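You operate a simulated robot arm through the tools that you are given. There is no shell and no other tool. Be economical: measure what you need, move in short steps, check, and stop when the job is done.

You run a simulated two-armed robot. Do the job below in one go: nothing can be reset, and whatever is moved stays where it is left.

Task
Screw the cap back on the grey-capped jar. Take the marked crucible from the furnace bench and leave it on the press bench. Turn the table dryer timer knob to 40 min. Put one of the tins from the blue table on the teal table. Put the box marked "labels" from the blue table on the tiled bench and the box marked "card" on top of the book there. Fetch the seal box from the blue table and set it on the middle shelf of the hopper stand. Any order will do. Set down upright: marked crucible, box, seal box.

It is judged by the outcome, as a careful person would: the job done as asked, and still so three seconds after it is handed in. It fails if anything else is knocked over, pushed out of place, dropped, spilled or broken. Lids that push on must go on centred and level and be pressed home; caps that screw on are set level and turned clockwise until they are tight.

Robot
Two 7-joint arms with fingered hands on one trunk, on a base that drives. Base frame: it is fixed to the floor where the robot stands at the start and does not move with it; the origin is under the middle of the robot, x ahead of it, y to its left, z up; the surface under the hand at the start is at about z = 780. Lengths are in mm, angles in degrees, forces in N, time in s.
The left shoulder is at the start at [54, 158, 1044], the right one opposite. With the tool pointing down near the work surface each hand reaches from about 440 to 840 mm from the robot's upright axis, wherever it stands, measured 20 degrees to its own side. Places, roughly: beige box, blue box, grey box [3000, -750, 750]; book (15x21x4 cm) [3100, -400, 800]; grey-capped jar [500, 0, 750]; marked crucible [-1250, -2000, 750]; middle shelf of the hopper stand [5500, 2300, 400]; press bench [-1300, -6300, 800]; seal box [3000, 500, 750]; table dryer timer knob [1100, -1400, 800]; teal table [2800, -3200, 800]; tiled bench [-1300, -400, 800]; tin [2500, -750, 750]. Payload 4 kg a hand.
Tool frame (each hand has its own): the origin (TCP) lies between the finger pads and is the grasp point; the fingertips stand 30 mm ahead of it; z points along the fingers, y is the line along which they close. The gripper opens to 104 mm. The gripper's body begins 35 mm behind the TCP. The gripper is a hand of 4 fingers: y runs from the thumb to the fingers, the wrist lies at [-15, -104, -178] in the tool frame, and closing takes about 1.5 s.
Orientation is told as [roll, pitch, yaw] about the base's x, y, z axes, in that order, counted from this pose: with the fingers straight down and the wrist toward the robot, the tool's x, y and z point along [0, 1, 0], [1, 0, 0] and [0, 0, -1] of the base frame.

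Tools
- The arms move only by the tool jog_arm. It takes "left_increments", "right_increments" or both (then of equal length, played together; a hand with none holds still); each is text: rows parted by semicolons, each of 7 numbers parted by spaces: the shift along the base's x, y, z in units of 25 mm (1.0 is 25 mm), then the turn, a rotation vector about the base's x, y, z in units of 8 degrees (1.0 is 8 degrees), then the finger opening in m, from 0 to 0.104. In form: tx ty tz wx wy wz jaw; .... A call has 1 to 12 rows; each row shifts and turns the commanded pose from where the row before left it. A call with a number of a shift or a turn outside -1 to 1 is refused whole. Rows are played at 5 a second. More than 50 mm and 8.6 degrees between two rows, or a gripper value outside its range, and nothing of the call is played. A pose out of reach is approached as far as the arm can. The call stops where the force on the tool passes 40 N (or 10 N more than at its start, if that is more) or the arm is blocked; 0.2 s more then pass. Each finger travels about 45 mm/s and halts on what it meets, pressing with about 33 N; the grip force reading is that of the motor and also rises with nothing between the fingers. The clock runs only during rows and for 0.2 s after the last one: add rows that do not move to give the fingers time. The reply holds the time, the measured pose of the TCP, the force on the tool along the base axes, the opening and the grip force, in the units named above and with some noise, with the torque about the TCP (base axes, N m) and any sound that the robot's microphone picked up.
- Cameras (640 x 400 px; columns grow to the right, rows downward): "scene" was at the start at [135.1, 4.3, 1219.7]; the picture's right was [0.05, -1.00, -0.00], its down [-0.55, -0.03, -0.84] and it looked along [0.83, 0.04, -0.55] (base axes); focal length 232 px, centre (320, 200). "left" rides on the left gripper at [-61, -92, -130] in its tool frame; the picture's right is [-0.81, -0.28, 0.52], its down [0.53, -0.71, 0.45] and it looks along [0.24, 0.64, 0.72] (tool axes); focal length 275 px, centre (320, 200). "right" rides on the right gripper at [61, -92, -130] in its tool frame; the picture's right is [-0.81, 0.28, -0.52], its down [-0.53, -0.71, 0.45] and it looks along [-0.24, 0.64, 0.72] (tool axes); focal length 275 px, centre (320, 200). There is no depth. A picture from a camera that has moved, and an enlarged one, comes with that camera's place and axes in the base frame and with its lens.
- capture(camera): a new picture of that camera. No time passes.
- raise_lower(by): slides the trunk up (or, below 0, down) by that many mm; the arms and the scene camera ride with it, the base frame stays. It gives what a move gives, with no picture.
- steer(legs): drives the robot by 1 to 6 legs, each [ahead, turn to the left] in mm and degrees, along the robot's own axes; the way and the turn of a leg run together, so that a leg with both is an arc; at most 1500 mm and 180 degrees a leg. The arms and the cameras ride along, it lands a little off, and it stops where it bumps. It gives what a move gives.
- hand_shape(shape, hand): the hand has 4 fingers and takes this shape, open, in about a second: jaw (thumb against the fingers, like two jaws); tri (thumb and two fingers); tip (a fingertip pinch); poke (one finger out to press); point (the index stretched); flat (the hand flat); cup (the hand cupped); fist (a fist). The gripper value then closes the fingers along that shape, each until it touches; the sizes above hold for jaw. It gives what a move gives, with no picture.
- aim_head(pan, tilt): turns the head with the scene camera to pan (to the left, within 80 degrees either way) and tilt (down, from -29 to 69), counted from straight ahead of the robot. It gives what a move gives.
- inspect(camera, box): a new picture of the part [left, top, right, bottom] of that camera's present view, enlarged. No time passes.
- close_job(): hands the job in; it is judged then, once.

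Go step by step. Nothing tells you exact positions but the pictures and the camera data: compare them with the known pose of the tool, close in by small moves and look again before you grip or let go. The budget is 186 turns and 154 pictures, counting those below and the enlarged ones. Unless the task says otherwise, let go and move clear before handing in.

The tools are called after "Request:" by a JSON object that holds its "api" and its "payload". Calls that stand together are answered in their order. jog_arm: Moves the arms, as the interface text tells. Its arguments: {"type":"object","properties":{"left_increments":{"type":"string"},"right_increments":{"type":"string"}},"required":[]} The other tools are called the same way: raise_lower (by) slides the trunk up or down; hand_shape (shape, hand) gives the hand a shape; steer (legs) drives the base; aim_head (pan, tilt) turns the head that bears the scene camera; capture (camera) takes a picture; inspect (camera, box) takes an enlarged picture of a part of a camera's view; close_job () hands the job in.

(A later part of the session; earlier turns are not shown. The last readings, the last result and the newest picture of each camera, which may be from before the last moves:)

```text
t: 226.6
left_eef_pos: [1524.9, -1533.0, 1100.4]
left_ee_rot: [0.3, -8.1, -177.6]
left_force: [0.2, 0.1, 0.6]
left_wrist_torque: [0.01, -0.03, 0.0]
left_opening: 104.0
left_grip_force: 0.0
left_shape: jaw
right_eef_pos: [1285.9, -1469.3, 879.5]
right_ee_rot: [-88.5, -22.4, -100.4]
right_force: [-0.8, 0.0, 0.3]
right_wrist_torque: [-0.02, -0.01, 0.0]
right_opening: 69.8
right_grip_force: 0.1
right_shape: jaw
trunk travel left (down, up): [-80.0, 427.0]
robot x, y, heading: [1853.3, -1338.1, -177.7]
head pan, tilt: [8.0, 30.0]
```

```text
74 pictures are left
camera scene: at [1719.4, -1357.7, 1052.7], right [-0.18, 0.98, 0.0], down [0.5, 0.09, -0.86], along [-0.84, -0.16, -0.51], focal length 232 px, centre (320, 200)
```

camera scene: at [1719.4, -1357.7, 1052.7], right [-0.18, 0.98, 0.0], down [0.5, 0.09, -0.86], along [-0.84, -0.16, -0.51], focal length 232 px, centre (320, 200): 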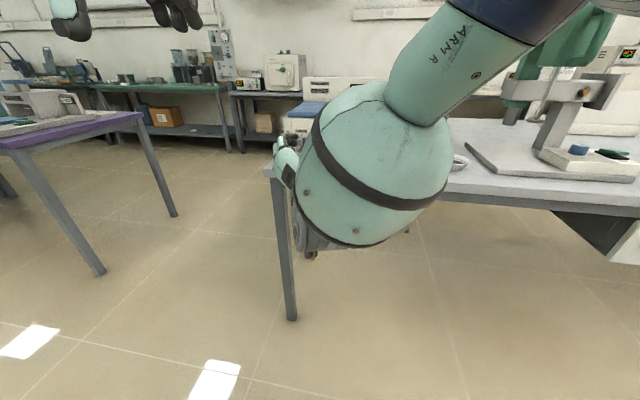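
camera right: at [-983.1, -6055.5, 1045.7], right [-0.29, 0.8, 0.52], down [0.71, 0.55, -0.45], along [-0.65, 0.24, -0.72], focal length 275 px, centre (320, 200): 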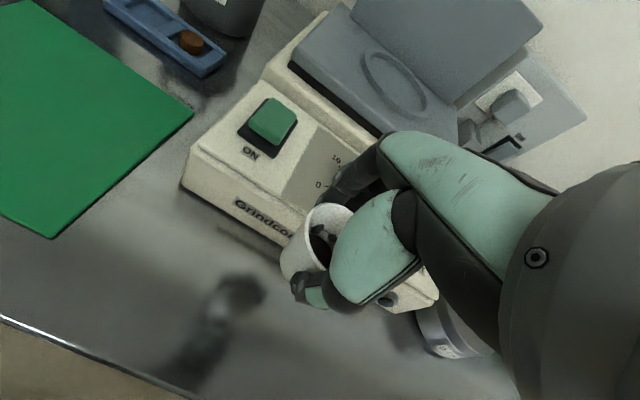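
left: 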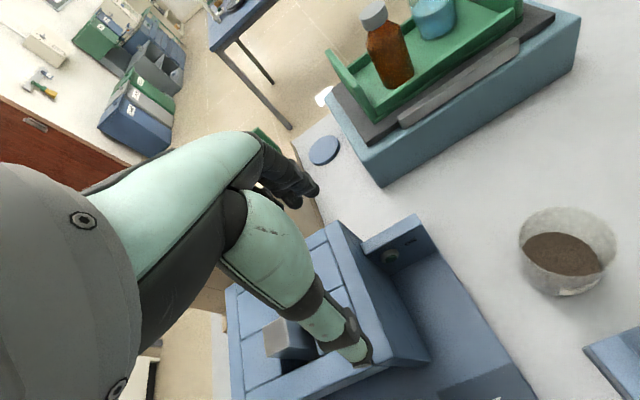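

The right arm has hit a joint limit in this shape. I'll return it to its normal pose off to the side and use the left arm instead, turning it in one direct rotation with the wrist to the left.

Request:
{"api": "jog_arm", "payload": {"right_increments": "0.3 1 0.5 -1 0 0 0.07; 0.3 1 0.5 -1 0 0 0.07; 0.3 1 0.5 -1 0 0 0.07; 0.3 1 0.5 -1 0 0 0.07; 0.3 1 0.5 -1 0 0 0.07; 0.3 1 0.5 -1 0 0 0.07; 0.3 1 0.5 -1 0 0 0.07; 0.3 1 0.5 -1 0 0 0.07; 0 0 0 0 0 0 0.07"}}

Request:
{"api": "jog_arm", "payload": {"right_increments": "0 0.4 0.4 0 -1 0 0.07; 0 0.4 0.4 0 -1 0 0.07; 0 0.4 0.4 0 -1 0 0.07; 0 0.4 0.4 0 -1 0 0.07; 0 0.4 0.4 0 -1 0 0.07; 0 0.4 0.4 0 -1 0 0.07; 0 0.4 0.4 0 -1 0 0.07; 0 0.4 0.4 0 -1 0 0.07; 0 0 0 0 -1 0 0.07; 0 0 0 0 -1 0 0.07; 0 0 0 0 -1 0 0.07; 0 0 0 0 0 0 0.07"}}

```text
t: 228.6
left_eef_pos: [1523.4, -1533.5, 1099.7]
left_ee_rot: [0.2, -8.1, -177.6]
left_force: [-0.7, -0.1, -0.1]
left_wrist_torque: [0.04, -0.02, -0.01]
left_opening: 104.1
left_grip_force: 0.1
left_shape: jaw
right_eef_pos: [1348.7, -1274.3, 979.2]
right_ee_rot: [-21.3, -80.3, -161.2]
right_force: [-0.1, 0.1, 0.8]
right_wrist_torque: [0.02, 0.0, 0.0]
right_opening: 70.2
right_grip_force: 0.0
right_shape: jaw
right hand out of reach, approached as far as the arm can: row 1
trunk travel left (down, up): [-80.0, 427.0]
robot x, y, heading: [1855.4, -1338.4, -177.5]
head pan, tilt: [8.0, 30.0]
```

```text
t: 231.2
left_eef_pos: [1525.0, -1533.0, 1100.1]
left_ee_rot: [0.1, -8.2, -177.7]
left_force: [0.5, 0.0, 0.4]
left_wrist_torque: [-0.01, 0.03, 0.0]
left_opening: 104.1
left_grip_force: 0.1
left_shape: jaw
right_eef_pos: [1349.7, -1192.3, 1060.0]
right_ee_rot: [-2.5, 7.3, -176.8]
right_force: [-0.8, 0.6, -0.1]
right_wrist_torque: [0.0, 0.0, 0.0]
right_opening: 69.7
right_grip_force: 0.2
right_shape: jaw
trunk travel left (down, up): [-80.0, 427.0]
robot x, y, heading: [1851.3, -1336.9, -177.2]
head pan, tilt: [8.0, 30.0]
```

Request:
{"api": "jog_arm", "payload": {"left_increments": "-1 0.2 -0.6 0 0 0 0.07; -1 0.2 -0.6 0 0 0 0.07; -1 0.2 -0.6 0 0 0 0.07; -1 0.2 -0.6 0 0 0 0.07; -1 0.2 -0.6 0 0 0 0.07; -1 0.2 -0.6 0 0 0 0.07; -1 0.2 -0.6 0 0 0 0.07; -1 0.2 -0.6 0 0 0 0.07; -1 0.2 -0.6 0 0 0 0.07; -1 0.2 -0.6 0 0 0 0.07; 0 0 0 0 0 0 0.07"}}

Request:
{"api": "jog_arm", "payload": {"left_increments": "0 0 0 -0.577 0.577 -0.577 0.07; 0 0 0 -0.577 0.577 -0.577 0.07; 0 0 0 -0.577 0.577 -0.577 0.07; 0 0 0 -0.577 0.577 -0.577 0.07; 0 0 0 -0.577 0.577 -0.577 0.07; 0 0 0 -0.577 0.577 -0.577 0.07; 0 0 0 -0.577 0.577 -0.577 0.07; 0 0 0 -0.577 0.577 -0.577 0.07; 0 0 0 0 0 0 0.07"}}

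Request:
{"api": "jog_arm", "payload": {"left_increments": "0 0 0 -0.577 0.577 -0.577 0.07; 0 0 0 -0.577 0.577 -0.577 0.07; 0 0 0 -0.577 0.577 -0.577 0.07; 0 0 0 -0.577 0.577 -0.577 0.07; 0 0 0 -0.577 0.577 -0.577 0.07; 0 0 0 -0.577 0.577 -0.577 0.07; 0 0 0 0 0 0 0.07"}}

```text
t: 233.6
left_eef_pos: [1274.9, -1483.6, 950.7]
left_ee_rot: [0.3, -8.2, -177.5]
left_force: [-0.4, -0.1, -0.3]
left_wrist_torque: [0.01, 0.04, 0.02]
left_opening: 70.3
left_grip_force: 0.0
left_shape: jaw
right_eef_pos: [1349.9, -1192.8, 1061.3]
right_ee_rot: [-2.6, 7.2, -176.9]
right_force: [0.6, -0.1, 0.2]
right_wrist_torque: [-0.01, 0.01, -0.01]
right_opening: 69.6
right_grip_force: 0.0
right_shape: jaw
trunk travel left (down, up): [-80.0, 427.0]
robot x, y, heading: [1853.8, -1340.3, -177.5]
head pan, tilt: [8.0, 30.0]
```

```text
t: 235.6
left_eef_pos: [1274.4, -1482.9, 949.1]
left_ee_rot: [50.9, -26.5, 126.5]
left_force: [0.8, 0.0, -0.3]
left_wrist_torque: [0.0, 0.04, -0.06]
left_opening: 70.3
left_grip_force: 0.1
left_shape: jaw
right_eef_pos: [1350.0, -1191.0, 1059.7]
right_ee_rot: [-2.5, 7.1, -176.8]
right_force: [-0.5, 0.8, 0.1]
right_wrist_torque: [-0.02, 0.02, 0.03]
right_opening: 69.7
right_grip_force: 0.0
right_shape: jaw
trunk travel left (down, up): [-80.0, 427.0]
robot x, y, heading: [1851.5, -1339.6, -177.8]
head pan, tilt: [8.0, 30.0]
```

```text
t: 237.2
left_eef_pos: [1273.3, -1484.2, 949.5]
left_ee_rot: [86.4, -7.5, 86.8]
left_force: [-0.5, 0.0, 0.3]
left_wrist_torque: [0.01, -0.02, 0.01]
left_opening: 70.2
left_grip_force: 0.0
left_shape: jaw
right_eef_pos: [1349.0, -1191.5, 1058.8]
right_ee_rot: [-2.4, 7.2, -176.9]
right_force: [-0.1, -0.2, -0.3]
right_wrist_torque: [0.02, -0.02, -0.01]
right_opening: 70.1
right_grip_force: 0.1
right_shape: jaw
trunk travel left (down, up): [-80.0, 427.0]
robot x, y, heading: [1855.8, -1336.8, -177.3]
head pan, tilt: [8.0, 30.0]
```

The left arm reached the forward-pointing pose cleanly. I'll fix the last few degrees, roll the wrist low for the start of a clockwise stroke, and move in front of the knob.

Request:
{"api": "jog_arm", "payload": {"left_increments": "0 0 0 1 0.45 0 0.07; 0 0 0 1 0 0.46 0.07; 0 0 0 1 0 0 0.07; 0 0 0 1 0 0 0.07; 0 0 0 0 0 0 0.07"}}

Request:
{"api": "jog_arm", "payload": {"left_increments": "-0.6 0.8 -0.7 0 0 0 0.07; -0.6 0.8 -0.7 0 0 0 0.07; -0.6 0.8 -0.7 0 0 0 0.07; -0.6 0.8 -0.7 0 0 0 0.07; -0.6 0.8 -0.7 0 0 0 0.07; -0.6 0.8 -0.7 0 0 0 0.07; 0 0 0 0 0 0 0.07"}}

Request:
{"api": "capture", "payload": {"camera": "scene"}}

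Request:
{"api": "capture", "payload": {"camera": "left"}}

```text
refused: row 1 steps farther than a row can; nothing moved
```

```text
t: 238.8
left_eef_pos: [1186.2, -1363.6, 844.3]
left_ee_rot: [86.4, -7.5, 86.8]
left_force: [0.5, 0.8, -0.2]
left_wrist_torque: [0.03, 0.01, 0.01]
left_opening: 70.4
left_grip_force: 0.1
left_shape: jaw
right_eef_pos: [1349.8, -1191.6, 1058.7]
right_ee_rot: [-2.6, 7.2, -176.8]
right_force: [0.3, 0.1, -0.4]
right_wrist_torque: [-0.02, 0.03, 0.03]
right_opening: 69.8
right_grip_force: 0.1
right_shape: jaw
trunk travel left (down, up): [-80.0, 427.0]
robot x, y, heading: [1851.2, -1334.9, -177.5]
head pan, tilt: [8.0, 30.0]
```

```text
73 pictures are left
camera scene: at [1719.5, -1357.8, 1052.7], right [-0.18, 0.98, 0.0], down [0.5, 0.09, -0.86], along [-0.84, -0.16, -0.51], focal length 232 px, centre (320, 200)
```

scene: 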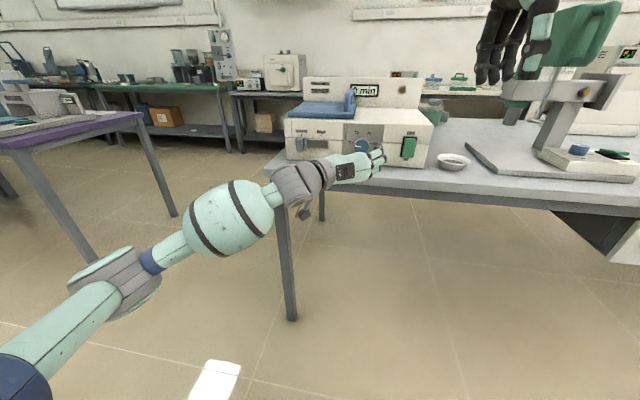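

```text
72 pictures are left
camera left: at [1314.9, -1454.8, 779.7], right [-0.47, -0.14, -0.87], down [-0.53, -0.75, 0.41], along [-0.7, 0.65, 0.28], focal length 275 px, centre (320, 200)
```

left: 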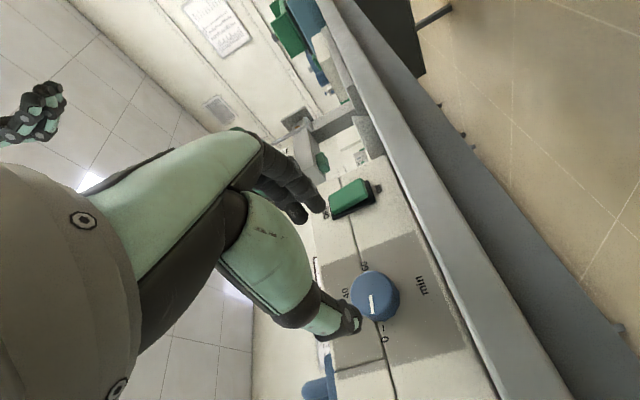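

Request:
{"api": "jog_arm", "payload": {"left_increments": "0 0 0 0.88 0.45 0 0.07; 0 0 0 0.88 0 0.46 0.07; 0 0 0 1 0 0 0.07; 0 0 0 1 0 0 0.07; 0 0 0 0.7 0 0 0.07; 0 0 0 0 0 0 0.07; 0 0 0 0 0 0 0.07"}}

```text
t: 240.4
left_eef_pos: [1184.4, -1363.5, 845.9]
left_ee_rot: [91.0, -42.9, 89.7]
left_force: [-0.2, 0.3, 0.6]
left_wrist_torque: [0.0, -0.01, -0.01]
left_opening: 70.3
left_grip_force: 0.1
left_shape: jaw
right_eef_pos: [1350.5, -1191.1, 1059.3]
right_ee_rot: [-2.5, 7.2, -176.8]
right_force: [0.2, 0.5, -0.5]
right_wrist_torque: [0.02, 0.02, -0.02]
right_opening: 69.8
right_grip_force: 0.0
right_shape: jaw
trunk travel left (down, up): [-80.0, 427.0]
robot x, y, heading: [1856.2, -1340.3, -177.2]
head pan, tilt: [8.0, 30.0]
```

Request:
{"api": "jog_arm", "payload": {"left_increments": "-0.8 0.1 0.04 0 0 0 0.07; -0.8 0 0 0 0 0 0.07; -0.8 0 0 0 0 0 0.07; -0.8 0 0 0 0 0 0.07; 0 0 0 0 0 0 0.07; 0 0 0 0 0 0 0.07"}}

Request:
{"api": "capture", "payload": {"camera": "left"}}

Request:
{"api": "inspect", "payload": {"camera": "scene", "box": [270, 60, 450, 200]}}

```text
t: 241.8
left_eef_pos: [1104.3, -1361.0, 844.9]
left_ee_rot: [90.9, -43.0, 89.6]
left_force: [0.7, -0.3, 0.6]
left_wrist_torque: [0.01, 0.02, 0.02]
left_opening: 70.4
left_grip_force: 0.1
left_shape: jaw
right_eef_pos: [1349.5, -1191.4, 1058.1]
right_ee_rot: [-2.5, 7.3, -176.8]
right_force: [0.3, -0.8, -0.2]
right_wrist_torque: [-0.04, 0.0, 0.01]
right_opening: 70.0
right_grip_force: 0.1
right_shape: jaw
trunk travel left (down, up): [-80.0, 427.0]
robot x, y, heading: [1850.4, -1338.1, -177.6]
head pan, tilt: [8.0, 30.0]
```

```text
71 pictures are left
camera left: at [1232.9, -1385.5, 735.6], right [-0.53, 0.35, -0.77], down [-0.45, -0.89, -0.09], along [-0.72, 0.3, 0.63], focal length 275 px, centre (320, 200)
```

left: 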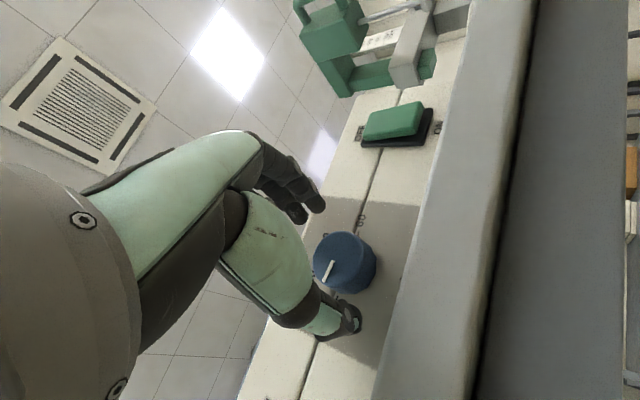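

```text
2.86 times, centred on (360, 130) of scene
camera zoom: at [1719.1, -1357.7, 1052.7], right [-0.18, 0.98, 0.0], down [0.5, 0.09, -0.86], along [-0.84, -0.16, -0.51], focal length 664 px, centre (206, 400)
```

zoom: 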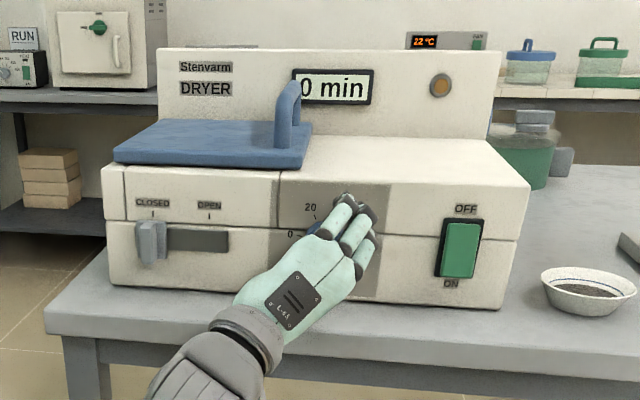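

Request:
{"api": "jog_arm", "payload": {"left_increments": "-0.5 0 0.14 0 0 0 0.07; -0.5 0 0 0 0 0 0.07; -0.24 0 0 0 0 0 0.07; 0 0 0 0 0 0 0.07; 0 0 0 0 0 0 0.05; 0 0 0 0 0 0 0.035; 0 0 0 0 0 0 0.03; 0 0 0 0 0 0 0.03; 0 0 0 0 0 0 0.03; 0 0 0 0 0 0 0.03"}}

Request:
{"api": "capture", "payload": {"camera": "left"}}

```text
t: 244.0
left_eef_pos: [1075.4, -1360.1, 853.0]
left_ee_rot: [91.1, -42.9, 89.4]
left_force: [20.2, 1.1, -2.3]
left_wrist_torque: [0.15, 0.32, -0.69]
left_opening: 32.5
left_grip_force: 32.6
left_shape: jaw
right_eef_pos: [1352.3, -1191.5, 1058.9]
right_ee_rot: [-2.5, 7.1, -176.8]
right_force: [-0.5, -0.9, 0.2]
right_wrist_torque: [0.02, -0.01, -0.02]
right_opening: 69.9
right_grip_force: 0.0
right_shape: jaw
trunk travel left (down, up): [-80.0, 427.0]
robot x, y, heading: [1856.3, -1343.1, -177.4]
head pan, tilt: [8.0, 30.0]
```

```text
69 pictures are left
camera left: at [1203.9, -1384.4, 741.7], right [-0.53, 0.35, -0.77], down [-0.45, -0.89, -0.09], along [-0.72, 0.3, 0.63], focal length 275 px, centre (320, 200)
```

left: 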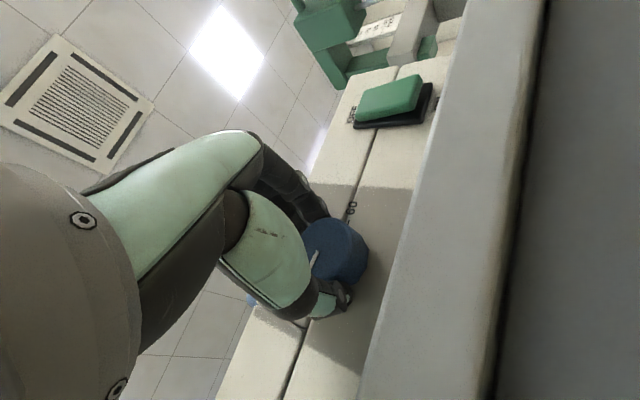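

The knob is gripped. I'll ease off the panel and start turning clockwise, watching the display.

Request:
{"api": "jog_arm", "payload": {"left_increments": "0.14 0 0 0 0 0 0.03; 0 0 0 -0.8 0 0 0.03; 0 0 0 -0.8 0 0 0.03; 0 0 0 -0.8 0 0 0.03; 0 0 0 -0.8 0 0 0.03; 0 0 0 -0.8 0 0 0.03; 0 0 0 0 0 0 0.03"}}

Request:
{"api": "inspect", "payload": {"camera": "scene", "box": [300, 60, 420, 160]}}

```text
t: 245.6
left_eef_pos: [1076.6, -1359.7, 847.3]
left_ee_rot: [90.7, -10.9, 89.6]
left_force: [-8.2, 8.4, 4.2]
left_wrist_torque: [0.05, 0.15, -0.65]
left_opening: 28.7
left_grip_force: 32.6
left_shape: jaw
right_eef_pos: [1348.8, -1189.5, 1059.1]
right_ee_rot: [-2.6, 7.3, -176.8]
right_force: [-0.2, -0.2, 0.2]
right_wrist_torque: [0.02, 0.03, 0.01]
right_opening: 70.1
right_grip_force: 0.1
right_shape: jaw
trunk travel left (down, up): [-80.0, 427.0]
robot x, y, heading: [1855.4, -1334.7, -177.4]
head pan, tilt: [8.0, 30.0]
```

```text
4.00 times, centred on (360, 110) of scene
camera zoom: at [1718.7, -1356.8, 1052.6], right [-0.18, 0.98, 0.0], down [0.5, 0.09, -0.86], along [-0.84, -0.16, -0.51], focal length 930 px, centre (160, 560)
```

zoom: 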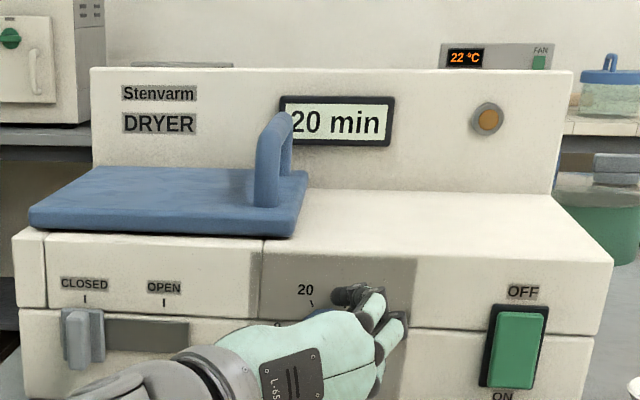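

It reads 20 min. Turning further in smaller amounts.

Request:
{"api": "jog_arm", "payload": {"left_increments": "0 0 0 -0.8 0 0 0.03; 0 0 0 -0.8 0 0 0.03; 0 0 0 -0.8 0 0 0.03; 0 0 0 -0.8 0 0 0.03; 0 0 0 0 0 0 0.03"}}

Request:
{"api": "inspect", "payload": {"camera": "scene", "box": [300, 60, 420, 160]}}

```text
t: 246.8
left_eef_pos: [1076.6, -1358.9, 849.6]
left_ee_rot: [90.6, 14.9, 89.6]
left_force: [-7.8, 12.2, 2.0]
left_wrist_torque: [0.1, -0.2, -0.73]
left_opening: 27.7
left_grip_force: 33.3
left_shape: jaw
right_eef_pos: [1347.1, -1189.9, 1060.0]
right_ee_rot: [-2.5, 7.3, -176.7]
right_force: [-0.2, 0.5, 0.3]
right_wrist_torque: [-0.01, 0.03, -0.01]
right_opening: 70.0
right_grip_force: 0.1
right_shape: jaw
trunk travel left (down, up): [-80.0, 427.0]
robot x, y, heading: [1853.5, -1337.7, -177.3]
head pan, tilt: [8.0, 30.0]
```

```text
4.00 times, centred on (360, 110) of scene
camera zoom: at [1718.3, -1356.3, 1052.6], right [-0.18, 0.98, 0.0], down [0.5, 0.09, -0.86], along [-0.84, -0.16, -0.51], focal length 930 px, centre (160, 560)
```

zoom: 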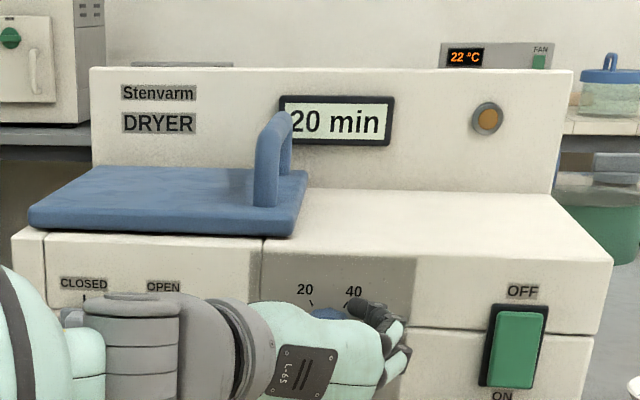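

Request:
{"api": "jog_arm", "payload": {"left_increments": "0 0 0 -0.8 0 0 0.03; 0 0 0 -0.8 0 0 0.03; 0 0 0 -0.8 0 0 0.03; 0 0 0 -0.8 0 0 0.03; 0 0 0 -0.8 0 0 0.03; 0 0 0 0 0 0 0.03"}}

Request:
{"api": "inspect", "payload": {"camera": "scene", "box": [300, 60, 420, 160]}}

Request:
{"api": "capture", "payload": {"camera": "left"}}

```text
t: 248.2
left_eef_pos: [1077.4, -1358.3, 851.5]
left_ee_rot: [90.6, 44.2, 89.6]
left_force: [18.2, 8.6, -9.1]
left_wrist_torque: [0.12, -1.33, -0.82]
left_opening: 28.0
left_grip_force: 33.3
left_shape: jaw
right_eef_pos: [1349.5, -1189.8, 1060.1]
right_ee_rot: [-2.6, 7.2, -176.8]
right_force: [0.2, 0.0, 0.2]
right_wrist_torque: [-0.01, 0.02, -0.03]
right_opening: 69.8
right_grip_force: 0.2
right_shape: jaw
trunk travel left (down, up): [-80.0, 427.0]
robot x, y, heading: [1854.6, -1338.6, -177.5]
head pan, tilt: [8.0, 30.0]
```

```text
4.00 times, centred on (360, 110) of scene
camera zoom: at [1720.1, -1356.4, 1052.7], right [-0.18, 0.98, 0.0], down [0.5, 0.09, -0.86], along [-0.85, -0.16, -0.51], focal length 930 px, centre (160, 560)
```

zoom: 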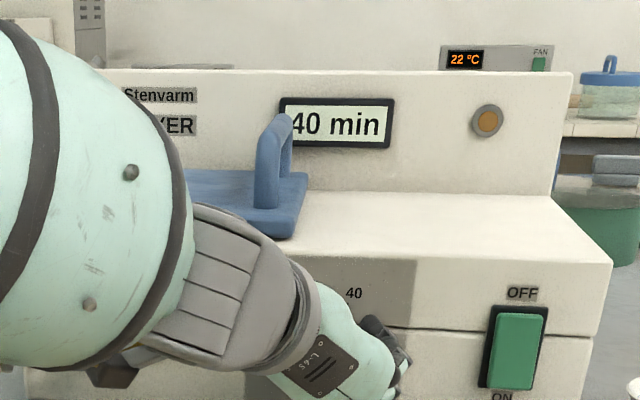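

```text
65 pictures are left
camera left: at [1204.9, -1467.8, 869.4], right [-0.53, -0.75, -0.38], down [-0.45, -0.13, 0.88], along [-0.72, 0.64, -0.27], focal length 275 px, centre (320, 200)
```

left: 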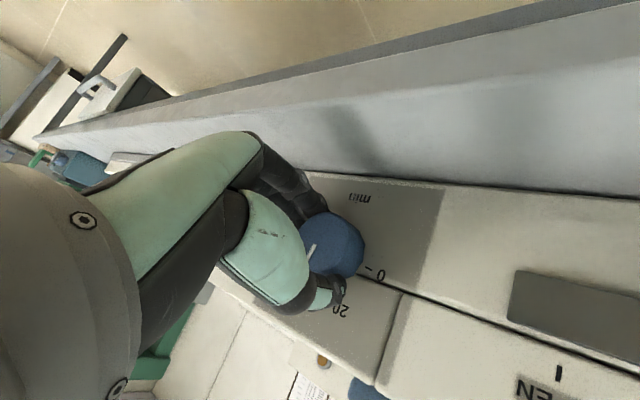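

The display reads 40 min. I'll let go carefully, back out and check both pointer and display.

Request:
{"api": "jog_arm", "payload": {"left_increments": "0.1 0 0 0 0 0 0.03; 0 0 0 0 0 0 0.05; 0 0 0 0 0 0 0.07; 0 0 0 0 0 0 0.07; 0 0 0 0 0 0 0.07; 0.6 0 0 0 0 0 0.07; 1 0 0 0 0 0 0.07; 1 0 0 0 0 0 0.07; 1 0 0 0 0 0 0.07; 1 -0.3 0 0 0 0 0.07; 0.8 -1 0 0 0 0 0.07; 0 0 0 0 0 0 0.07"}}

Request:
{"api": "inspect", "payload": {"camera": "scene", "box": [290, 60, 430, 190]}}

```text
t: 250.8
left_eef_pos: [1212.9, -1393.8, 850.7]
left_ee_rot: [90.5, 46.7, 89.5]
left_force: [-1.3, -0.4, 0.7]
left_wrist_torque: [0.0, 0.0, -0.04]
left_opening: 69.5
left_grip_force: 0.0
left_shape: jaw
right_eef_pos: [1348.4, -1191.0, 1059.5]
right_ee_rot: [-2.5, 7.3, -176.8]
right_force: [0.6, 0.4, -0.2]
right_wrist_torque: [-0.03, 0.02, 0.03]
right_opening: 70.0
right_grip_force: 0.0
right_shape: jaw
trunk travel left (down, up): [-80.0, 427.0]
robot x, y, heading: [1849.9, -1343.0, -177.7]
head pan, tilt: [8.0, 30.0]
```

```text
3.08 times, centred on (360, 125) of scene
camera zoom: at [1719.0, -1357.1, 1052.7], right [-0.18, 0.98, 0.0], down [0.5, 0.09, -0.86], along [-0.84, -0.16, -0.51], focal length 715 px, centre (197, 431)
```

zoom: 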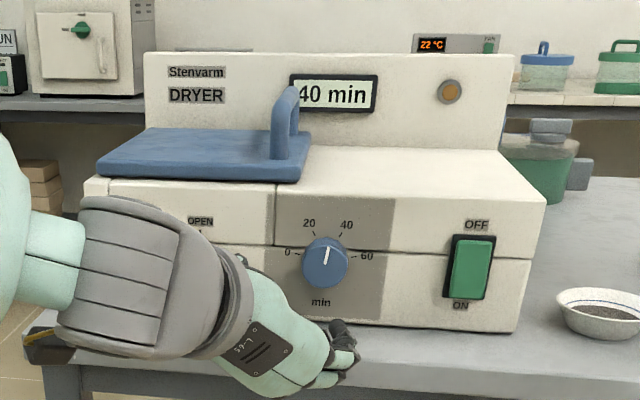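

The display says 40 min, but the pointer sits a bit short of the 40 tick, at roughly 32. I'll regrip and turn about 19° more to line it up.

Request:
{"api": "jog_arm", "payload": {"left_increments": "0 0.65 0 1 0 0 0.07; 0 0.65 0 1 0 0 0.07; 0 0 0 1 0 0 0.07; 0 0 0 1 0 0 0.07; 0 0 0 1 0 0 0.07; -1 0 -0.05 1 0 0 0.07; -1 0 0 0 0 0 0.07; -1 0 0 0 0 0 0.07; -1 0 0 0 0 0 0.07; 0 0 0 0 0 0 0.07"}}

Request:
{"api": "capture", "payload": {"camera": "left"}}

```text
t: 253.0
left_eef_pos: [1115.5, -1361.1, 849.6]
left_ee_rot: [90.7, -1.3, 89.6]
left_force: [0.3, 0.2, -0.1]
left_wrist_torque: [0.0, 0.02, 0.03]
left_opening: 69.7
left_grip_force: 0.1
left_shape: jaw
right_eef_pos: [1349.3, -1191.2, 1058.7]
right_ee_rot: [-2.7, 7.2, -176.8]
right_force: [0.0, -0.4, 0.4]
right_wrist_torque: [0.0, 0.03, -0.01]
right_opening: 69.6
right_grip_force: 0.1
right_shape: jaw
trunk travel left (down, up): [-80.0, 427.0]
robot x, y, heading: [1851.6, -1339.2, -177.5]
head pan, tilt: [8.0, 30.0]
```

```text
63 pictures are left
camera left: at [1244.5, -1452.6, 783.8], right [-0.53, -0.25, -0.81], down [-0.45, -0.72, 0.52], along [-0.72, 0.64, 0.27], focal length 275 px, centre (320, 200)
```

left: 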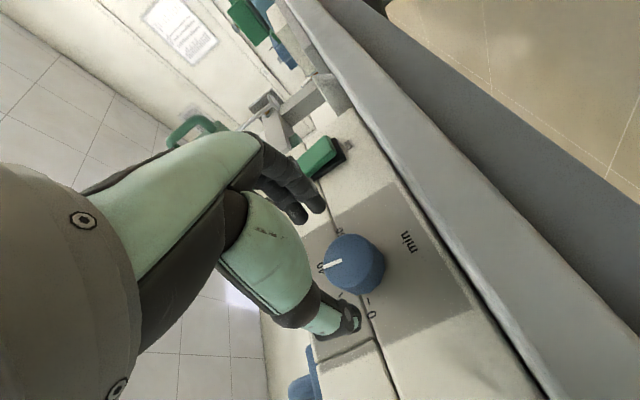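

Request:
{"api": "jog_arm", "payload": {"left_increments": "-0.6 0 0 0 0 0 0.07; -0.6 0 0 0 0 0 0.07; -0.28 0 0 0 0 0 0.07; 0 0 0 0 0 0 0.05; 0 0 0 0 0 0 0.03; 0 0 0 0 0 0 0.025; 0 0 0 0 0 0 0.025; 0 0 0 0 0 0 0.025; 0 0 0 -0.8 0 0 0.025; 0 0 0 -0.8 0 0 0.025; 0 0 0 -0.8 0 0 0.025; 0 0 0 0 0 0 0.025"}}

Request:
{"api": "jog_arm", "payload": {"left_increments": "0 0 0 0 0 0 0.04; 0 0 0 0 0 0 0.07; 0 0 0 0 0 0 0.07; 0 0 0 0 0 0 0.07; 0.6 0 0 0 0 0 0.07; 1 0 0 0 0 0 0.07; 1 0 0 0 0 0 0.07; 1 0 0 0 0 0 0.07; 1 -0.3 0 0 0 0 0.07; 0.8 -1 0 0 0 0 0.07; 0.5 -1 0 0 0 0 0.07; 0 0 0 0 0 0 0.07"}}

Request:
{"api": "inspect", "payload": {"camera": "scene", "box": [290, 60, 430, 190]}}

```text
t: 255.6
left_eef_pos: [1076.6, -1361.6, 850.0]
left_ee_rot: [90.7, 17.9, 89.6]
left_force: [6.2, -2.2, 1.1]
left_wrist_torque: [-0.02, 0.0, 0.01]
left_opening: 33.4
left_grip_force: 33.1
left_shape: jaw
right_eef_pos: [1349.4, -1192.8, 1058.9]
right_ee_rot: [-2.6, 7.1, -176.9]
right_force: [0.6, -0.4, 1.0]
right_wrist_torque: [-0.01, -0.03, 0.01]
right_opening: 69.9
right_grip_force: 0.1
right_shape: jaw
trunk travel left (down, up): [-80.0, 427.0]
robot x, y, heading: [1852.9, -1338.4, -177.6]
head pan, tilt: [8.0, 30.0]
```

```text
t: 258.2
left_eef_pos: [1224.4, -1420.0, 847.7]
left_ee_rot: [90.5, 17.9, 89.7]
left_force: [-0.5, 0.3, 0.3]
left_wrist_torque: [-0.02, 0.02, -0.02]
left_opening: 70.0
left_grip_force: 0.1
left_shape: jaw
right_eef_pos: [1348.7, -1191.4, 1058.5]
right_ee_rot: [-2.6, 7.3, -176.9]
right_force: [-0.3, -0.2, -0.2]
right_wrist_torque: [0.03, -0.01, 0.01]
right_opening: 70.0
right_grip_force: 0.1
right_shape: jaw
trunk travel left (down, up): [-80.0, 427.0]
robot x, y, heading: [1853.3, -1339.2, -177.6]
head pan, tilt: [8.0, 30.0]
```

```text
3.08 times, centred on (360, 125) of scene
camera zoom: at [1719.1, -1357.4, 1052.7], right [-0.18, 0.98, 0.0], down [0.5, 0.09, -0.86], along [-0.84, -0.16, -0.51], focal length 715 px, centre (197, 431)
```

zoom: 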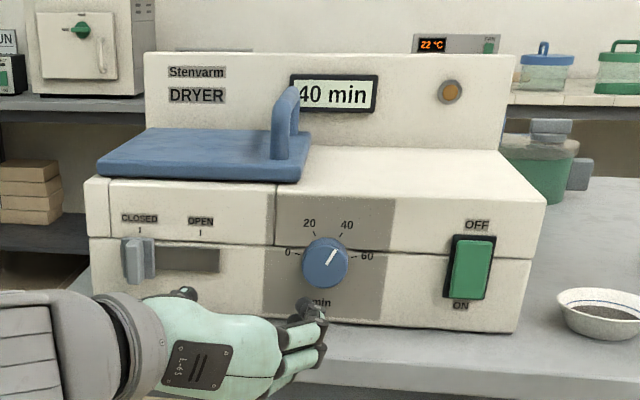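

The pointer is now on the 40 tick and the display says 40 min, so the dryer is done. I'll return the left arm to its normal pose, raise the trunk and head for the blue table.

Request:
{"api": "jog_arm", "payload": {"left_increments": "0.6 -0.3 0.2 0.8 0 0 0.09; 0.6 -0.3 0.2 0.8 0 0 0.09; 0.4 -0.1 0.4 0.577 -0.577 0.577 0.09; 0 0 0.4 0.577 -0.577 0.577 0.09; 0 0 0.4 0.577 -0.577 0.577 0.09; 0 0 0.4 0.577 -0.577 0.577 0.09; 0 0 0.4 0.577 -0.577 0.577 0.09; 0 0 0.4 0.577 -0.577 0.577 0.09; 0 0 0.4 0.577 -0.577 0.577 0.09; 0 0 0.4 0.577 -0.577 0.577 0.09; 0 0 0.4 0.577 -0.577 0.577 0.09; 0 0 0 0 0 0 0.09"}}

Request:
{"api": "jog_arm", "payload": {"left_increments": "0 0 0.4 0.577 -0.577 0.577 0.09; 0 0 0.4 0.577 -0.577 0.577 0.09; 0 0 0.4 0.577 -0.577 0.577 0.09; 0 0 0.4 0.577 -0.577 0.577 0.09; 0 0 0.4 0.577 -0.577 0.577 0.09; 0 0 0.4 0.577 -0.577 0.577 0.09; 0.5 0 0 0 0 0 0.09; 0.5 0 0 0 0 0 0.09; 0 0 0 0 0 0 0.09"}}

Request:
{"api": "raise_lower", "payload": {"by": 170}}

```text
t: 260.8
left_eef_pos: [1264.6, -1436.9, 948.7]
left_ee_rot: [36.4, -15.8, 140.9]
left_force: [0.9, 0.0, 0.8]
left_wrist_torque: [-0.04, -0.01, 0.01]
left_opening: 89.9
left_grip_force: 0.3
left_shape: jaw
right_eef_pos: [1349.9, -1192.4, 1059.6]
right_ee_rot: [-2.6, 7.2, -176.8]
right_force: [0.2, 0.0, 0.1]
right_wrist_torque: [-0.01, -0.02, 0.01]
right_opening: 69.8
right_grip_force: 0.1
right_shape: jaw
trunk travel left (down, up): [-80.0, 427.0]
robot x, y, heading: [1853.7, -1338.7, -177.8]
head pan, tilt: [8.0, 30.0]
```

```text
t: 262.8
left_eef_pos: [1289.1, -1435.7, 1008.4]
left_ee_rot: [0.6, -0.2, 175.0]
left_force: [-0.4, 0.4, 0.1]
left_wrist_torque: [-0.02, -0.02, 0.0]
left_opening: 89.8
left_grip_force: 0.1
left_shape: jaw
right_eef_pos: [1349.0, -1191.6, 1059.6]
right_ee_rot: [-2.6, 7.3, -176.8]
right_force: [-0.8, 0.1, -0.3]
right_wrist_torque: [-0.02, -0.03, 0.01]
right_opening: 70.0
right_grip_force: 0.0
right_shape: jaw
trunk travel left (down, up): [-80.0, 427.0]
robot x, y, heading: [1853.1, -1340.7, -177.7]
head pan, tilt: [8.0, 30.0]
```

```text
t: 264.7
left_eef_pos: [1288.2, -1436.4, 1179.2]
left_ee_rot: [0.6, -0.2, 175.0]
left_force: [0.0, -0.2, 0.1]
left_wrist_torque: [0.02, 0.01, 0.0]
left_opening: 89.9
left_grip_force: 0.0
left_shape: jaw
right_eef_pos: [1349.1, -1193.1, 1230.4]
right_ee_rot: [-2.6, 7.2, -176.7]
right_force: [0.9, 0.4, 0.7]
right_wrist_torque: [0.01, -0.01, 0.06]
right_opening: 69.8
right_grip_force: 0.1
right_shape: jaw
trunk travel left (down, up): [-250.0, 257.0]
robot x, y, heading: [1851.4, -1340.8, -177.5]
head pan, tilt: [8.0, 30.0]
```

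Request:
{"api": "jog_arm", "payload": {"left_increments": "1 0 0 0 0 0.5 0.09; 1 0 0 0 0 0.4 0.09; 1 0 0 0 0 0 0.09; 1 0 0 0 0 0 0.09; 0 0 0 0 0 0 0.09", "right_increments": "0.6 0 -0.5 -0.33 0.45 0 0.07; 0.6 0 -0.5 0 0.45 0 0.07; 0.6 0 -0.5 0 0 0 0.07; 0 0 -0.5 0 0 0 0.07; 0 0 0 0 0 0 0.07"}}

Request:
{"api": "steer", "payload": {"legs": [[0, -90], [560, 0], [0, -90]]}}

Request:
{"api": "aim_head", "payload": {"pan": 0, "tilt": 25}}

Request:
{"api": "capture", "payload": {"camera": "scene"}}

```text
t: 265.9
left_eef_pos: [1390.3, -1436.2, 1179.5]
left_ee_rot: [0.7, -0.1, -177.8]
left_force: [0.2, 0.2, 0.2]
left_wrist_torque: [0.01, 0.04, -0.03]
left_opening: 89.5
left_grip_force: 0.1
left_shape: jaw
right_eef_pos: [1393.3, -1191.2, 1181.6]
right_ee_rot: [-0.3, -0.1, -176.6]
right_force: [-0.1, -0.2, -0.1]
right_wrist_torque: [0.02, 0.0, -0.01]
right_opening: 70.0
right_grip_force: 0.1
right_shape: jaw
trunk travel left (down, up): [-250.0, 257.0]
robot x, y, heading: [1854.3, -1338.8, -177.8]
head pan, tilt: [8.0, 30.0]
```

```text
t: 278.2
left_eef_pos: [2287.6, -668.0, 1178.7]
left_ee_rot: [0.7, -0.2, 3.6]
left_force: [0.5, 0.5, 0.1]
left_wrist_torque: [-0.05, 0.03, 0.0]
left_opening: 89.8
left_grip_force: 0.1
left_shape: jaw
right_eef_pos: [2289.8, -912.4, 1180.6]
right_ee_rot: [-0.3, -0.1, 4.9]
right_force: [-0.4, -0.3, 0.0]
right_wrist_torque: [-0.02, -0.02, 0.01]
right_opening: 69.8
right_grip_force: 0.0
right_shape: jaw
trunk travel left (down, up): [-250.0, 257.0]
robot x, y, heading: [1822.5, -767.1, 3.8]
head pan, tilt: [8.0, 30.0]
```

```text
t: 278.9
left_eef_pos: [2273.3, -669.8, 1186.9]
left_ee_rot: [0.7, -1.0, 3.6]
left_force: [-0.9, -0.4, -0.5]
left_wrist_torque: [0.01, -0.01, 0.01]
left_opening: 89.9
left_grip_force: 0.0
left_shape: jaw
right_eef_pos: [2276.3, -915.3, 1187.0]
right_ee_rot: [-0.3, -0.9, 4.8]
right_force: [-0.1, 0.0, 0.3]
right_wrist_torque: [-0.03, -0.02, -0.01]
right_opening: 69.6
right_grip_force: 0.1
right_shape: jaw
trunk travel left (down, up): [-250.0, 257.0]
robot x, y, heading: [1824.8, -766.3, 3.8]
head pan, tilt: [0.0, 25.0]
```

```text
61 pictures are left
camera scene: at [1964.6, -759.5, 1231.7], right [0.07, -1.0, 0.0], down [-0.43, -0.03, -0.9], along [0.9, 0.06, -0.44], focal length 232 px, centre (320, 200)
```

scene: 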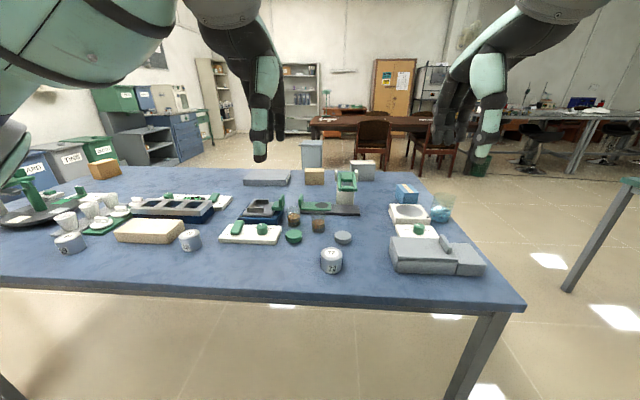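

Request:
{"api": "inspect", "payload": {"camera": "scene", "box": [240, 150, 460, 285]}}

Request:
{"api": "inspect", "payload": {"camera": "scene", "box": [40, 150, 260, 285]}}

```text
2.91 times, centred on (350, 218) of scene
camera zoom: at [1964.6, -759.5, 1231.7], right [0.07, -1.0, 0.0], down [-0.43, -0.03, -0.9], along [0.9, 0.06, -0.44], focal length 676 px, centre (233, 149)
```

zoom: 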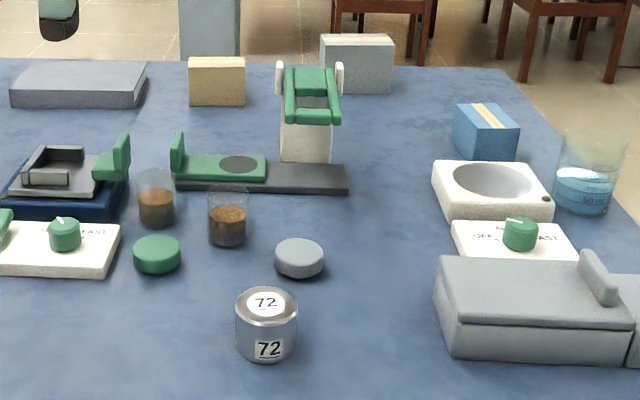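

```text
2.91 times, centred on (150, 218) of scene
camera zoom: at [1964.6, -759.5, 1231.7], right [0.07, -1.0, 0.0], down [-0.43, -0.03, -0.9], along [0.9, 0.06, -0.44], focal length 676 px, centre (814, 149)
```

zoom: 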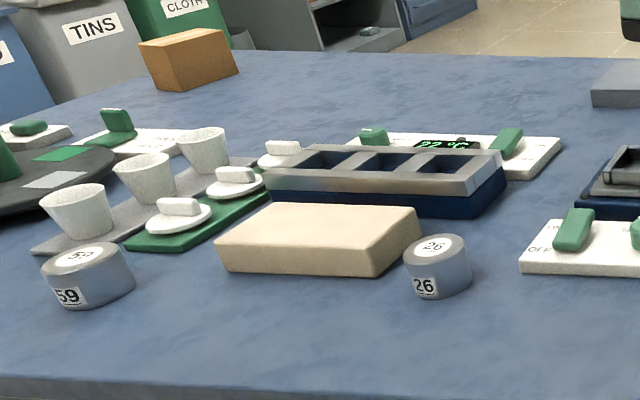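

The blue table holds three tins (72, 26 and 59). At the back are the beige, grey-white and blue boxes, plus a brown one further left. I'll take tin 72, right in front of me, with the right hand and move the left hand aside.

Request:
{"api": "jog_arm", "payload": {"left_increments": "0 0.8 0.1 0 0 0 0.09; 0 0.8 0.1 0 0 0 0.09; 0 0.8 0.1 0 0 0 0.09; 0 0.8 0.1 0 0 0 0.09; 0 0.8 0.1 0 0 0 0.09; 0 0.8 0.1 0 0 0 0.09; 0 0 0 0 0 0 0.09; 0 0 0 0 0 0 0.09; 0 0 0 0 0 0 0.09; 0 0 0 0 0 0 0.09; 0 0 0 0 0 0 0.09", "right_increments": "0 0 -0.5 0 0.11 0 0.09; 0 0 -0.5 0 0 0 0.09; 0.8 0 -0.8 0 0 0 0.09; 0.8 0 -0.8 0 0 0 0.09; 0.8 0.9 -0.8 0 0 0 0.09; 0.8 0.9 -0.8 0 0 0 0.09; 0.8 0.9 -0.8 0 0 0 0.09; 0.8 0.9 -0.8 0 0 0 0.09; 0.8 0.9 -0.8 0 0 0 0.09; 0.8 0.9 -0.8 0 0 0 0.09; 0 0.9 -0.8 0 0 0 0.09"}}

Request:
{"api": "capture", "payload": {"camera": "right"}}

Request:
{"api": "inspect", "payload": {"camera": "scene", "box": [250, 170, 410, 290]}}

```text
t: 281.3
left_eef_pos: [2273.0, -548.0, 1201.0]
left_ee_rot: [0.7, -1.1, 3.7]
left_force: [-0.5, -0.1, 0.4]
left_wrist_torque: [0.02, 0.0, -0.01]
left_opening: 90.0
left_grip_force: 0.1
left_shape: jaw
right_eef_pos: [2436.6, -754.1, 982.5]
right_ee_rot: [-0.3, -0.1, 4.9]
right_force: [-0.8, 0.2, -0.6]
right_wrist_torque: [0.01, -0.01, 0.0]
right_opening: 89.6
right_grip_force: 0.1
right_shape: jaw
trunk travel left (down, up): [-250.0, 257.0]
robot x, y, heading: [1827.3, -764.6, 4.0]
head pan, tilt: [0.0, 25.0]
```

```text
58 pictures are left
camera right: at [2340.0, -700.4, 1112.5], right [0.34, -0.78, 0.52], down [-0.67, -0.59, -0.45], along [0.66, -0.19, -0.72], focal length 275 px, centre (320, 200)
```

right: 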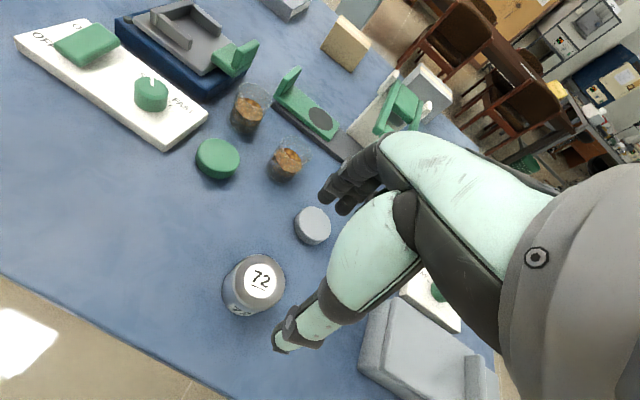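

```text
3.33 times, centred on (330, 230) of scene
camera zoom: at [1964.8, -757.9, 1231.7], right [0.07, -1.0, 0.0], down [-0.43, -0.03, -0.9], along [0.9, 0.06, -0.44], focal length 775 px, centre (287, 100)
```

zoom: 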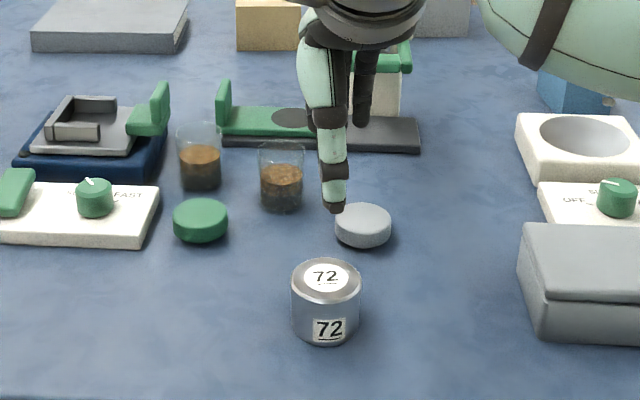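

Tin 72 is at [2449, -756], top 844. I'll go down around it and grip.

Request:
{"api": "jog_arm", "payload": {"right_increments": "0.48 -0.06 -1 0 0 0 0.09; 0 0 -1 0 0 0 0.09; 0 0 -1 0 0 0 0.09; 0 0 -1 0 0 0 0.09; 0 0 -0.9 0 0 0 0.09; 0 0 -0.9 0 0 0 0.09; 0 0 0 0 0 0 0.09; 0 0 0 0 0 0 0.07; 0 0 0 0 0 0 0.05; 0 0 0 0 0 0 0.04; 0 0 0 0 0 0 0.04; 0 0 0 0 0 0 0.04"}}

Request:
{"api": "capture", "payload": {"camera": "right"}}

```text
t: 283.9
left_eef_pos: [2273.1, -547.4, 1200.7]
left_ee_rot: [0.8, -1.0, 3.8]
left_force: [-0.2, 0.0, 0.8]
left_wrist_torque: [-0.02, -0.01, 0.03]
left_opening: 90.0
left_grip_force: 0.1
left_shape: jaw
right_eef_pos: [2447.9, -756.5, 836.8]
right_ee_rot: [-0.3, 0.1, 4.8]
right_force: [0.8, 0.8, -0.4]
right_wrist_torque: [0.01, -0.01, -0.02]
right_opening: 48.4
right_grip_force: 32.8
right_shape: jaw
trunk travel left (down, up): [-250.0, 257.0]
robot x, y, heading: [1829.0, -767.2, 4.1]
head pan, tilt: [0.0, 25.0]
```

```text
56 pictures are left
camera right: at [2350.7, -703.0, 967.5], right [0.34, -0.78, 0.52], down [-0.67, -0.59, -0.45], along [0.66, -0.19, -0.72], focal length 275 px, centre (320, 200)
```

right: 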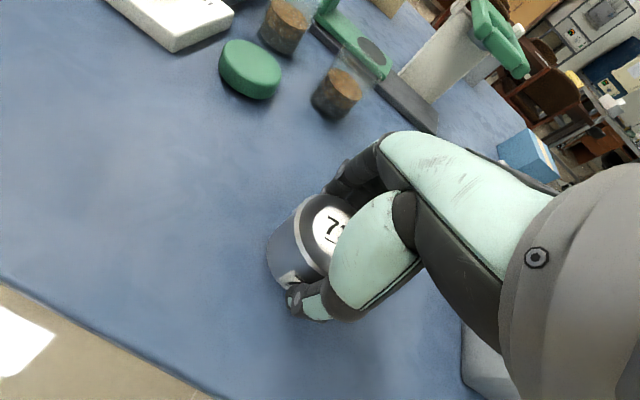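

Request:
{"api": "jog_arm", "payload": {"right_increments": "0 0 0.5 0 0 0 0.04; 0 0 0.8 0 0 0 0.04; 0 0 1 0 0 0 0.04; 0 0 1 0 0 0 0.04; 0 0 1 0 0 0 0.04; 0 0 1 0 0 0 0.04; 0 0 1 0 0 0 0.04; -0.5 0 1 0 0 0 0.04; -1 -0.8 1 0 0 0 0.04; -1 -0.8 1 0 0 0 0.04; -1 -0.8 0.5 0 0 0 0.04; -1 -0.8 0 0 0 0 0.04"}}

Request:
{"api": "jog_arm", "payload": {"right_increments": "-1 -0.8 0 0 0 0 0.04; -1 -0.8 0 0 0 0 0.04; -0.5 -0.8 0 0 0 0 0.04; 0 0 0 0 0 0 0.04"}}

Request:
{"api": "steer", "payload": {"legs": [[-200, 0], [0, -94], [1400, 0]]}}

Request:
{"api": "aim_head", "payload": {"pan": 35, "tilt": 15}}

Request:
{"api": "capture", "payload": {"camera": "scene"}}

```text
t: 286.5
left_eef_pos: [2272.3, -550.6, 1200.4]
left_ee_rot: [0.8, -1.1, 3.7]
left_force: [-0.1, -0.2, -0.9]
left_wrist_torque: [-0.01, -0.01, 0.0]
left_opening: 89.9
left_grip_force: 0.0
left_shape: jaw
right_eef_pos: [2334.8, -837.2, 1081.5]
right_ee_rot: [-0.2, -0.1, 4.9]
right_force: [0.2, -0.2, -1.4]
right_wrist_torque: [0.0, 0.02, 0.01]
right_opening: 48.2
right_grip_force: 33.1
right_shape: jaw
trunk travel left (down, up): [-250.0, 257.0]
robot x, y, heading: [1824.9, -767.9, 4.2]
head pan, tilt: [0.0, 25.0]
```

```text
t: 287.5
left_eef_pos: [2273.1, -548.6, 1200.8]
left_ee_rot: [0.7, -1.0, 3.7]
left_force: [-0.2, -0.5, 0.2]
left_wrist_torque: [-0.04, 0.0, 0.03]
left_opening: 89.9
left_grip_force: 0.0
left_shape: jaw
right_eef_pos: [2272.6, -894.1, 1080.8]
right_ee_rot: [-0.3, -0.1, 4.8]
right_force: [0.9, 0.0, -0.2]
right_wrist_torque: [-0.05, -0.01, 0.0]
right_opening: 47.9
right_grip_force: 33.5
right_shape: jaw
trunk travel left (down, up): [-250.0, 257.0]
robot x, y, heading: [1822.9, -768.3, 4.0]
head pan, tilt: [0.0, 25.0]
```

```text
t: 300.8
left_eef_pos: [1863.2, -2654.5, 1200.4]
left_ee_rot: [0.8, -1.0, -88.8]
left_force: [-0.6, -0.5, -0.8]
left_wrist_torque: [0.01, 0.03, 0.0]
left_opening: 89.6
left_grip_force: 0.1
left_shape: jaw
right_eef_pos: [1516.1, -2640.6, 1082.1]
right_ee_rot: [-0.4, 0.0, -87.6]
right_force: [-0.7, 0.0, -1.7]
right_wrist_torque: [-0.01, 0.01, -0.02]
right_opening: 47.8
right_grip_force: 32.5
right_shape: jaw
trunk travel left (down, up): [-250.0, 257.0]
robot x, y, heading: [1665.1, -2197.1, -88.5]
head pan, tilt: [0.0, 25.0]
```

```text
t: 301.8
left_eef_pos: [1861.3, -2641.5, 1207.0]
left_ee_rot: [0.8, -1.8, -88.9]
left_force: [-0.9, -0.7, -1.1]
left_wrist_torque: [0.03, 0.01, -0.03]
left_opening: 90.0
left_grip_force: 0.0
left_shape: jaw
right_eef_pos: [1516.0, -2626.7, 1085.9]
right_ee_rot: [-0.4, -0.7, -87.6]
right_force: [-0.3, -1.0, -0.1]
right_wrist_torque: [-0.01, 0.0, 0.01]
right_opening: 47.8
right_grip_force: 33.5
right_shape: jaw
trunk travel left (down, up): [-250.0, 257.0]
robot x, y, heading: [1666.8, -2199.6, -88.4]
head pan, tilt: [35.0, 15.0]
```

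```text
55 pictures are left
camera scene: at [1719.8, -2321.9, 1248.1], right [-0.8, -0.6, -0.01], down [-0.15, 0.22, -0.96], along [0.58, -0.77, -0.27], focal length 232 px, centre (320, 200)
```

scene: 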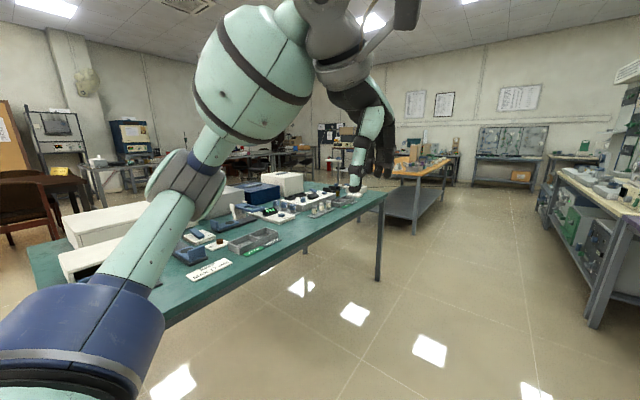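

The teal table's near edge is at x ≈ 2360, y -2450 to -4080. I'll drive alongside and face it.

Request:
{"api": "steer", "payload": {"legs": [[850, 0], [0, 88], [130, 0]]}}

Request:
{"api": "aim_head", "payload": {"pan": 0, "tilt": 35}}

Request:
{"api": "capture", "payload": {"camera": "scene"}}

```text
t: 311.9
left_eef_pos: [2261.5, -2846.0, 1206.3]
left_ee_rot: [0.5, -1.7, 0.8]
left_force: [-0.1, 0.7, -0.7]
left_wrist_torque: [-0.04, 0.0, -0.03]
left_opening: 89.9
left_grip_force: 0.1
left_shape: jaw
right_eef_pos: [2245.6, -3192.2, 1086.1]
right_ee_rot: [-0.5, -0.6, 2.0]
right_force: [1.0, 0.1, -1.7]
right_wrist_torque: [-0.01, 0.02, -0.03]
right_opening: 47.5
right_grip_force: 33.0
right_shape: jaw
trunk travel left (down, up): [-250.0, 257.0]
robot x, y, heading: [1819.6, -3044.1, 1.1]
head pan, tilt: [35.0, 15.0]
```

```text
t: 313.0
left_eef_pos: [2247.5, -2848.8, 1210.8]
left_ee_rot: [0.8, -2.5, 0.8]
left_force: [-0.3, -0.4, 0.5]
left_wrist_torque: [0.0, -0.01, -0.02]
left_opening: 90.0
left_grip_force: 0.0
left_shape: jaw
right_eef_pos: [2232.0, -3196.1, 1090.2]
right_ee_rot: [-0.3, -1.4, 1.9]
right_force: [0.2, -0.1, -0.9]
right_wrist_torque: [-0.01, 0.01, 0.04]
right_opening: 47.2
right_grip_force: 32.9
right_shape: jaw
trunk travel left (down, up): [-250.0, 257.0]
robot x, y, heading: [1818.5, -3052.1, 1.3]
head pan, tilt: [0.0, 35.0]
```

```text
54 pictures are left
camera scene: at [1952.8, -3048.1, 1216.0], right [0.02, -1.0, 0.0], down [-0.58, -0.01, -0.81], along [0.81, 0.02, -0.58], focal length 232 px, centre (320, 200)
```

scene: 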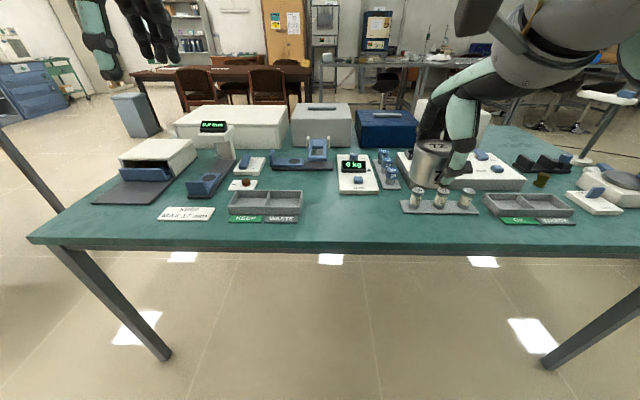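

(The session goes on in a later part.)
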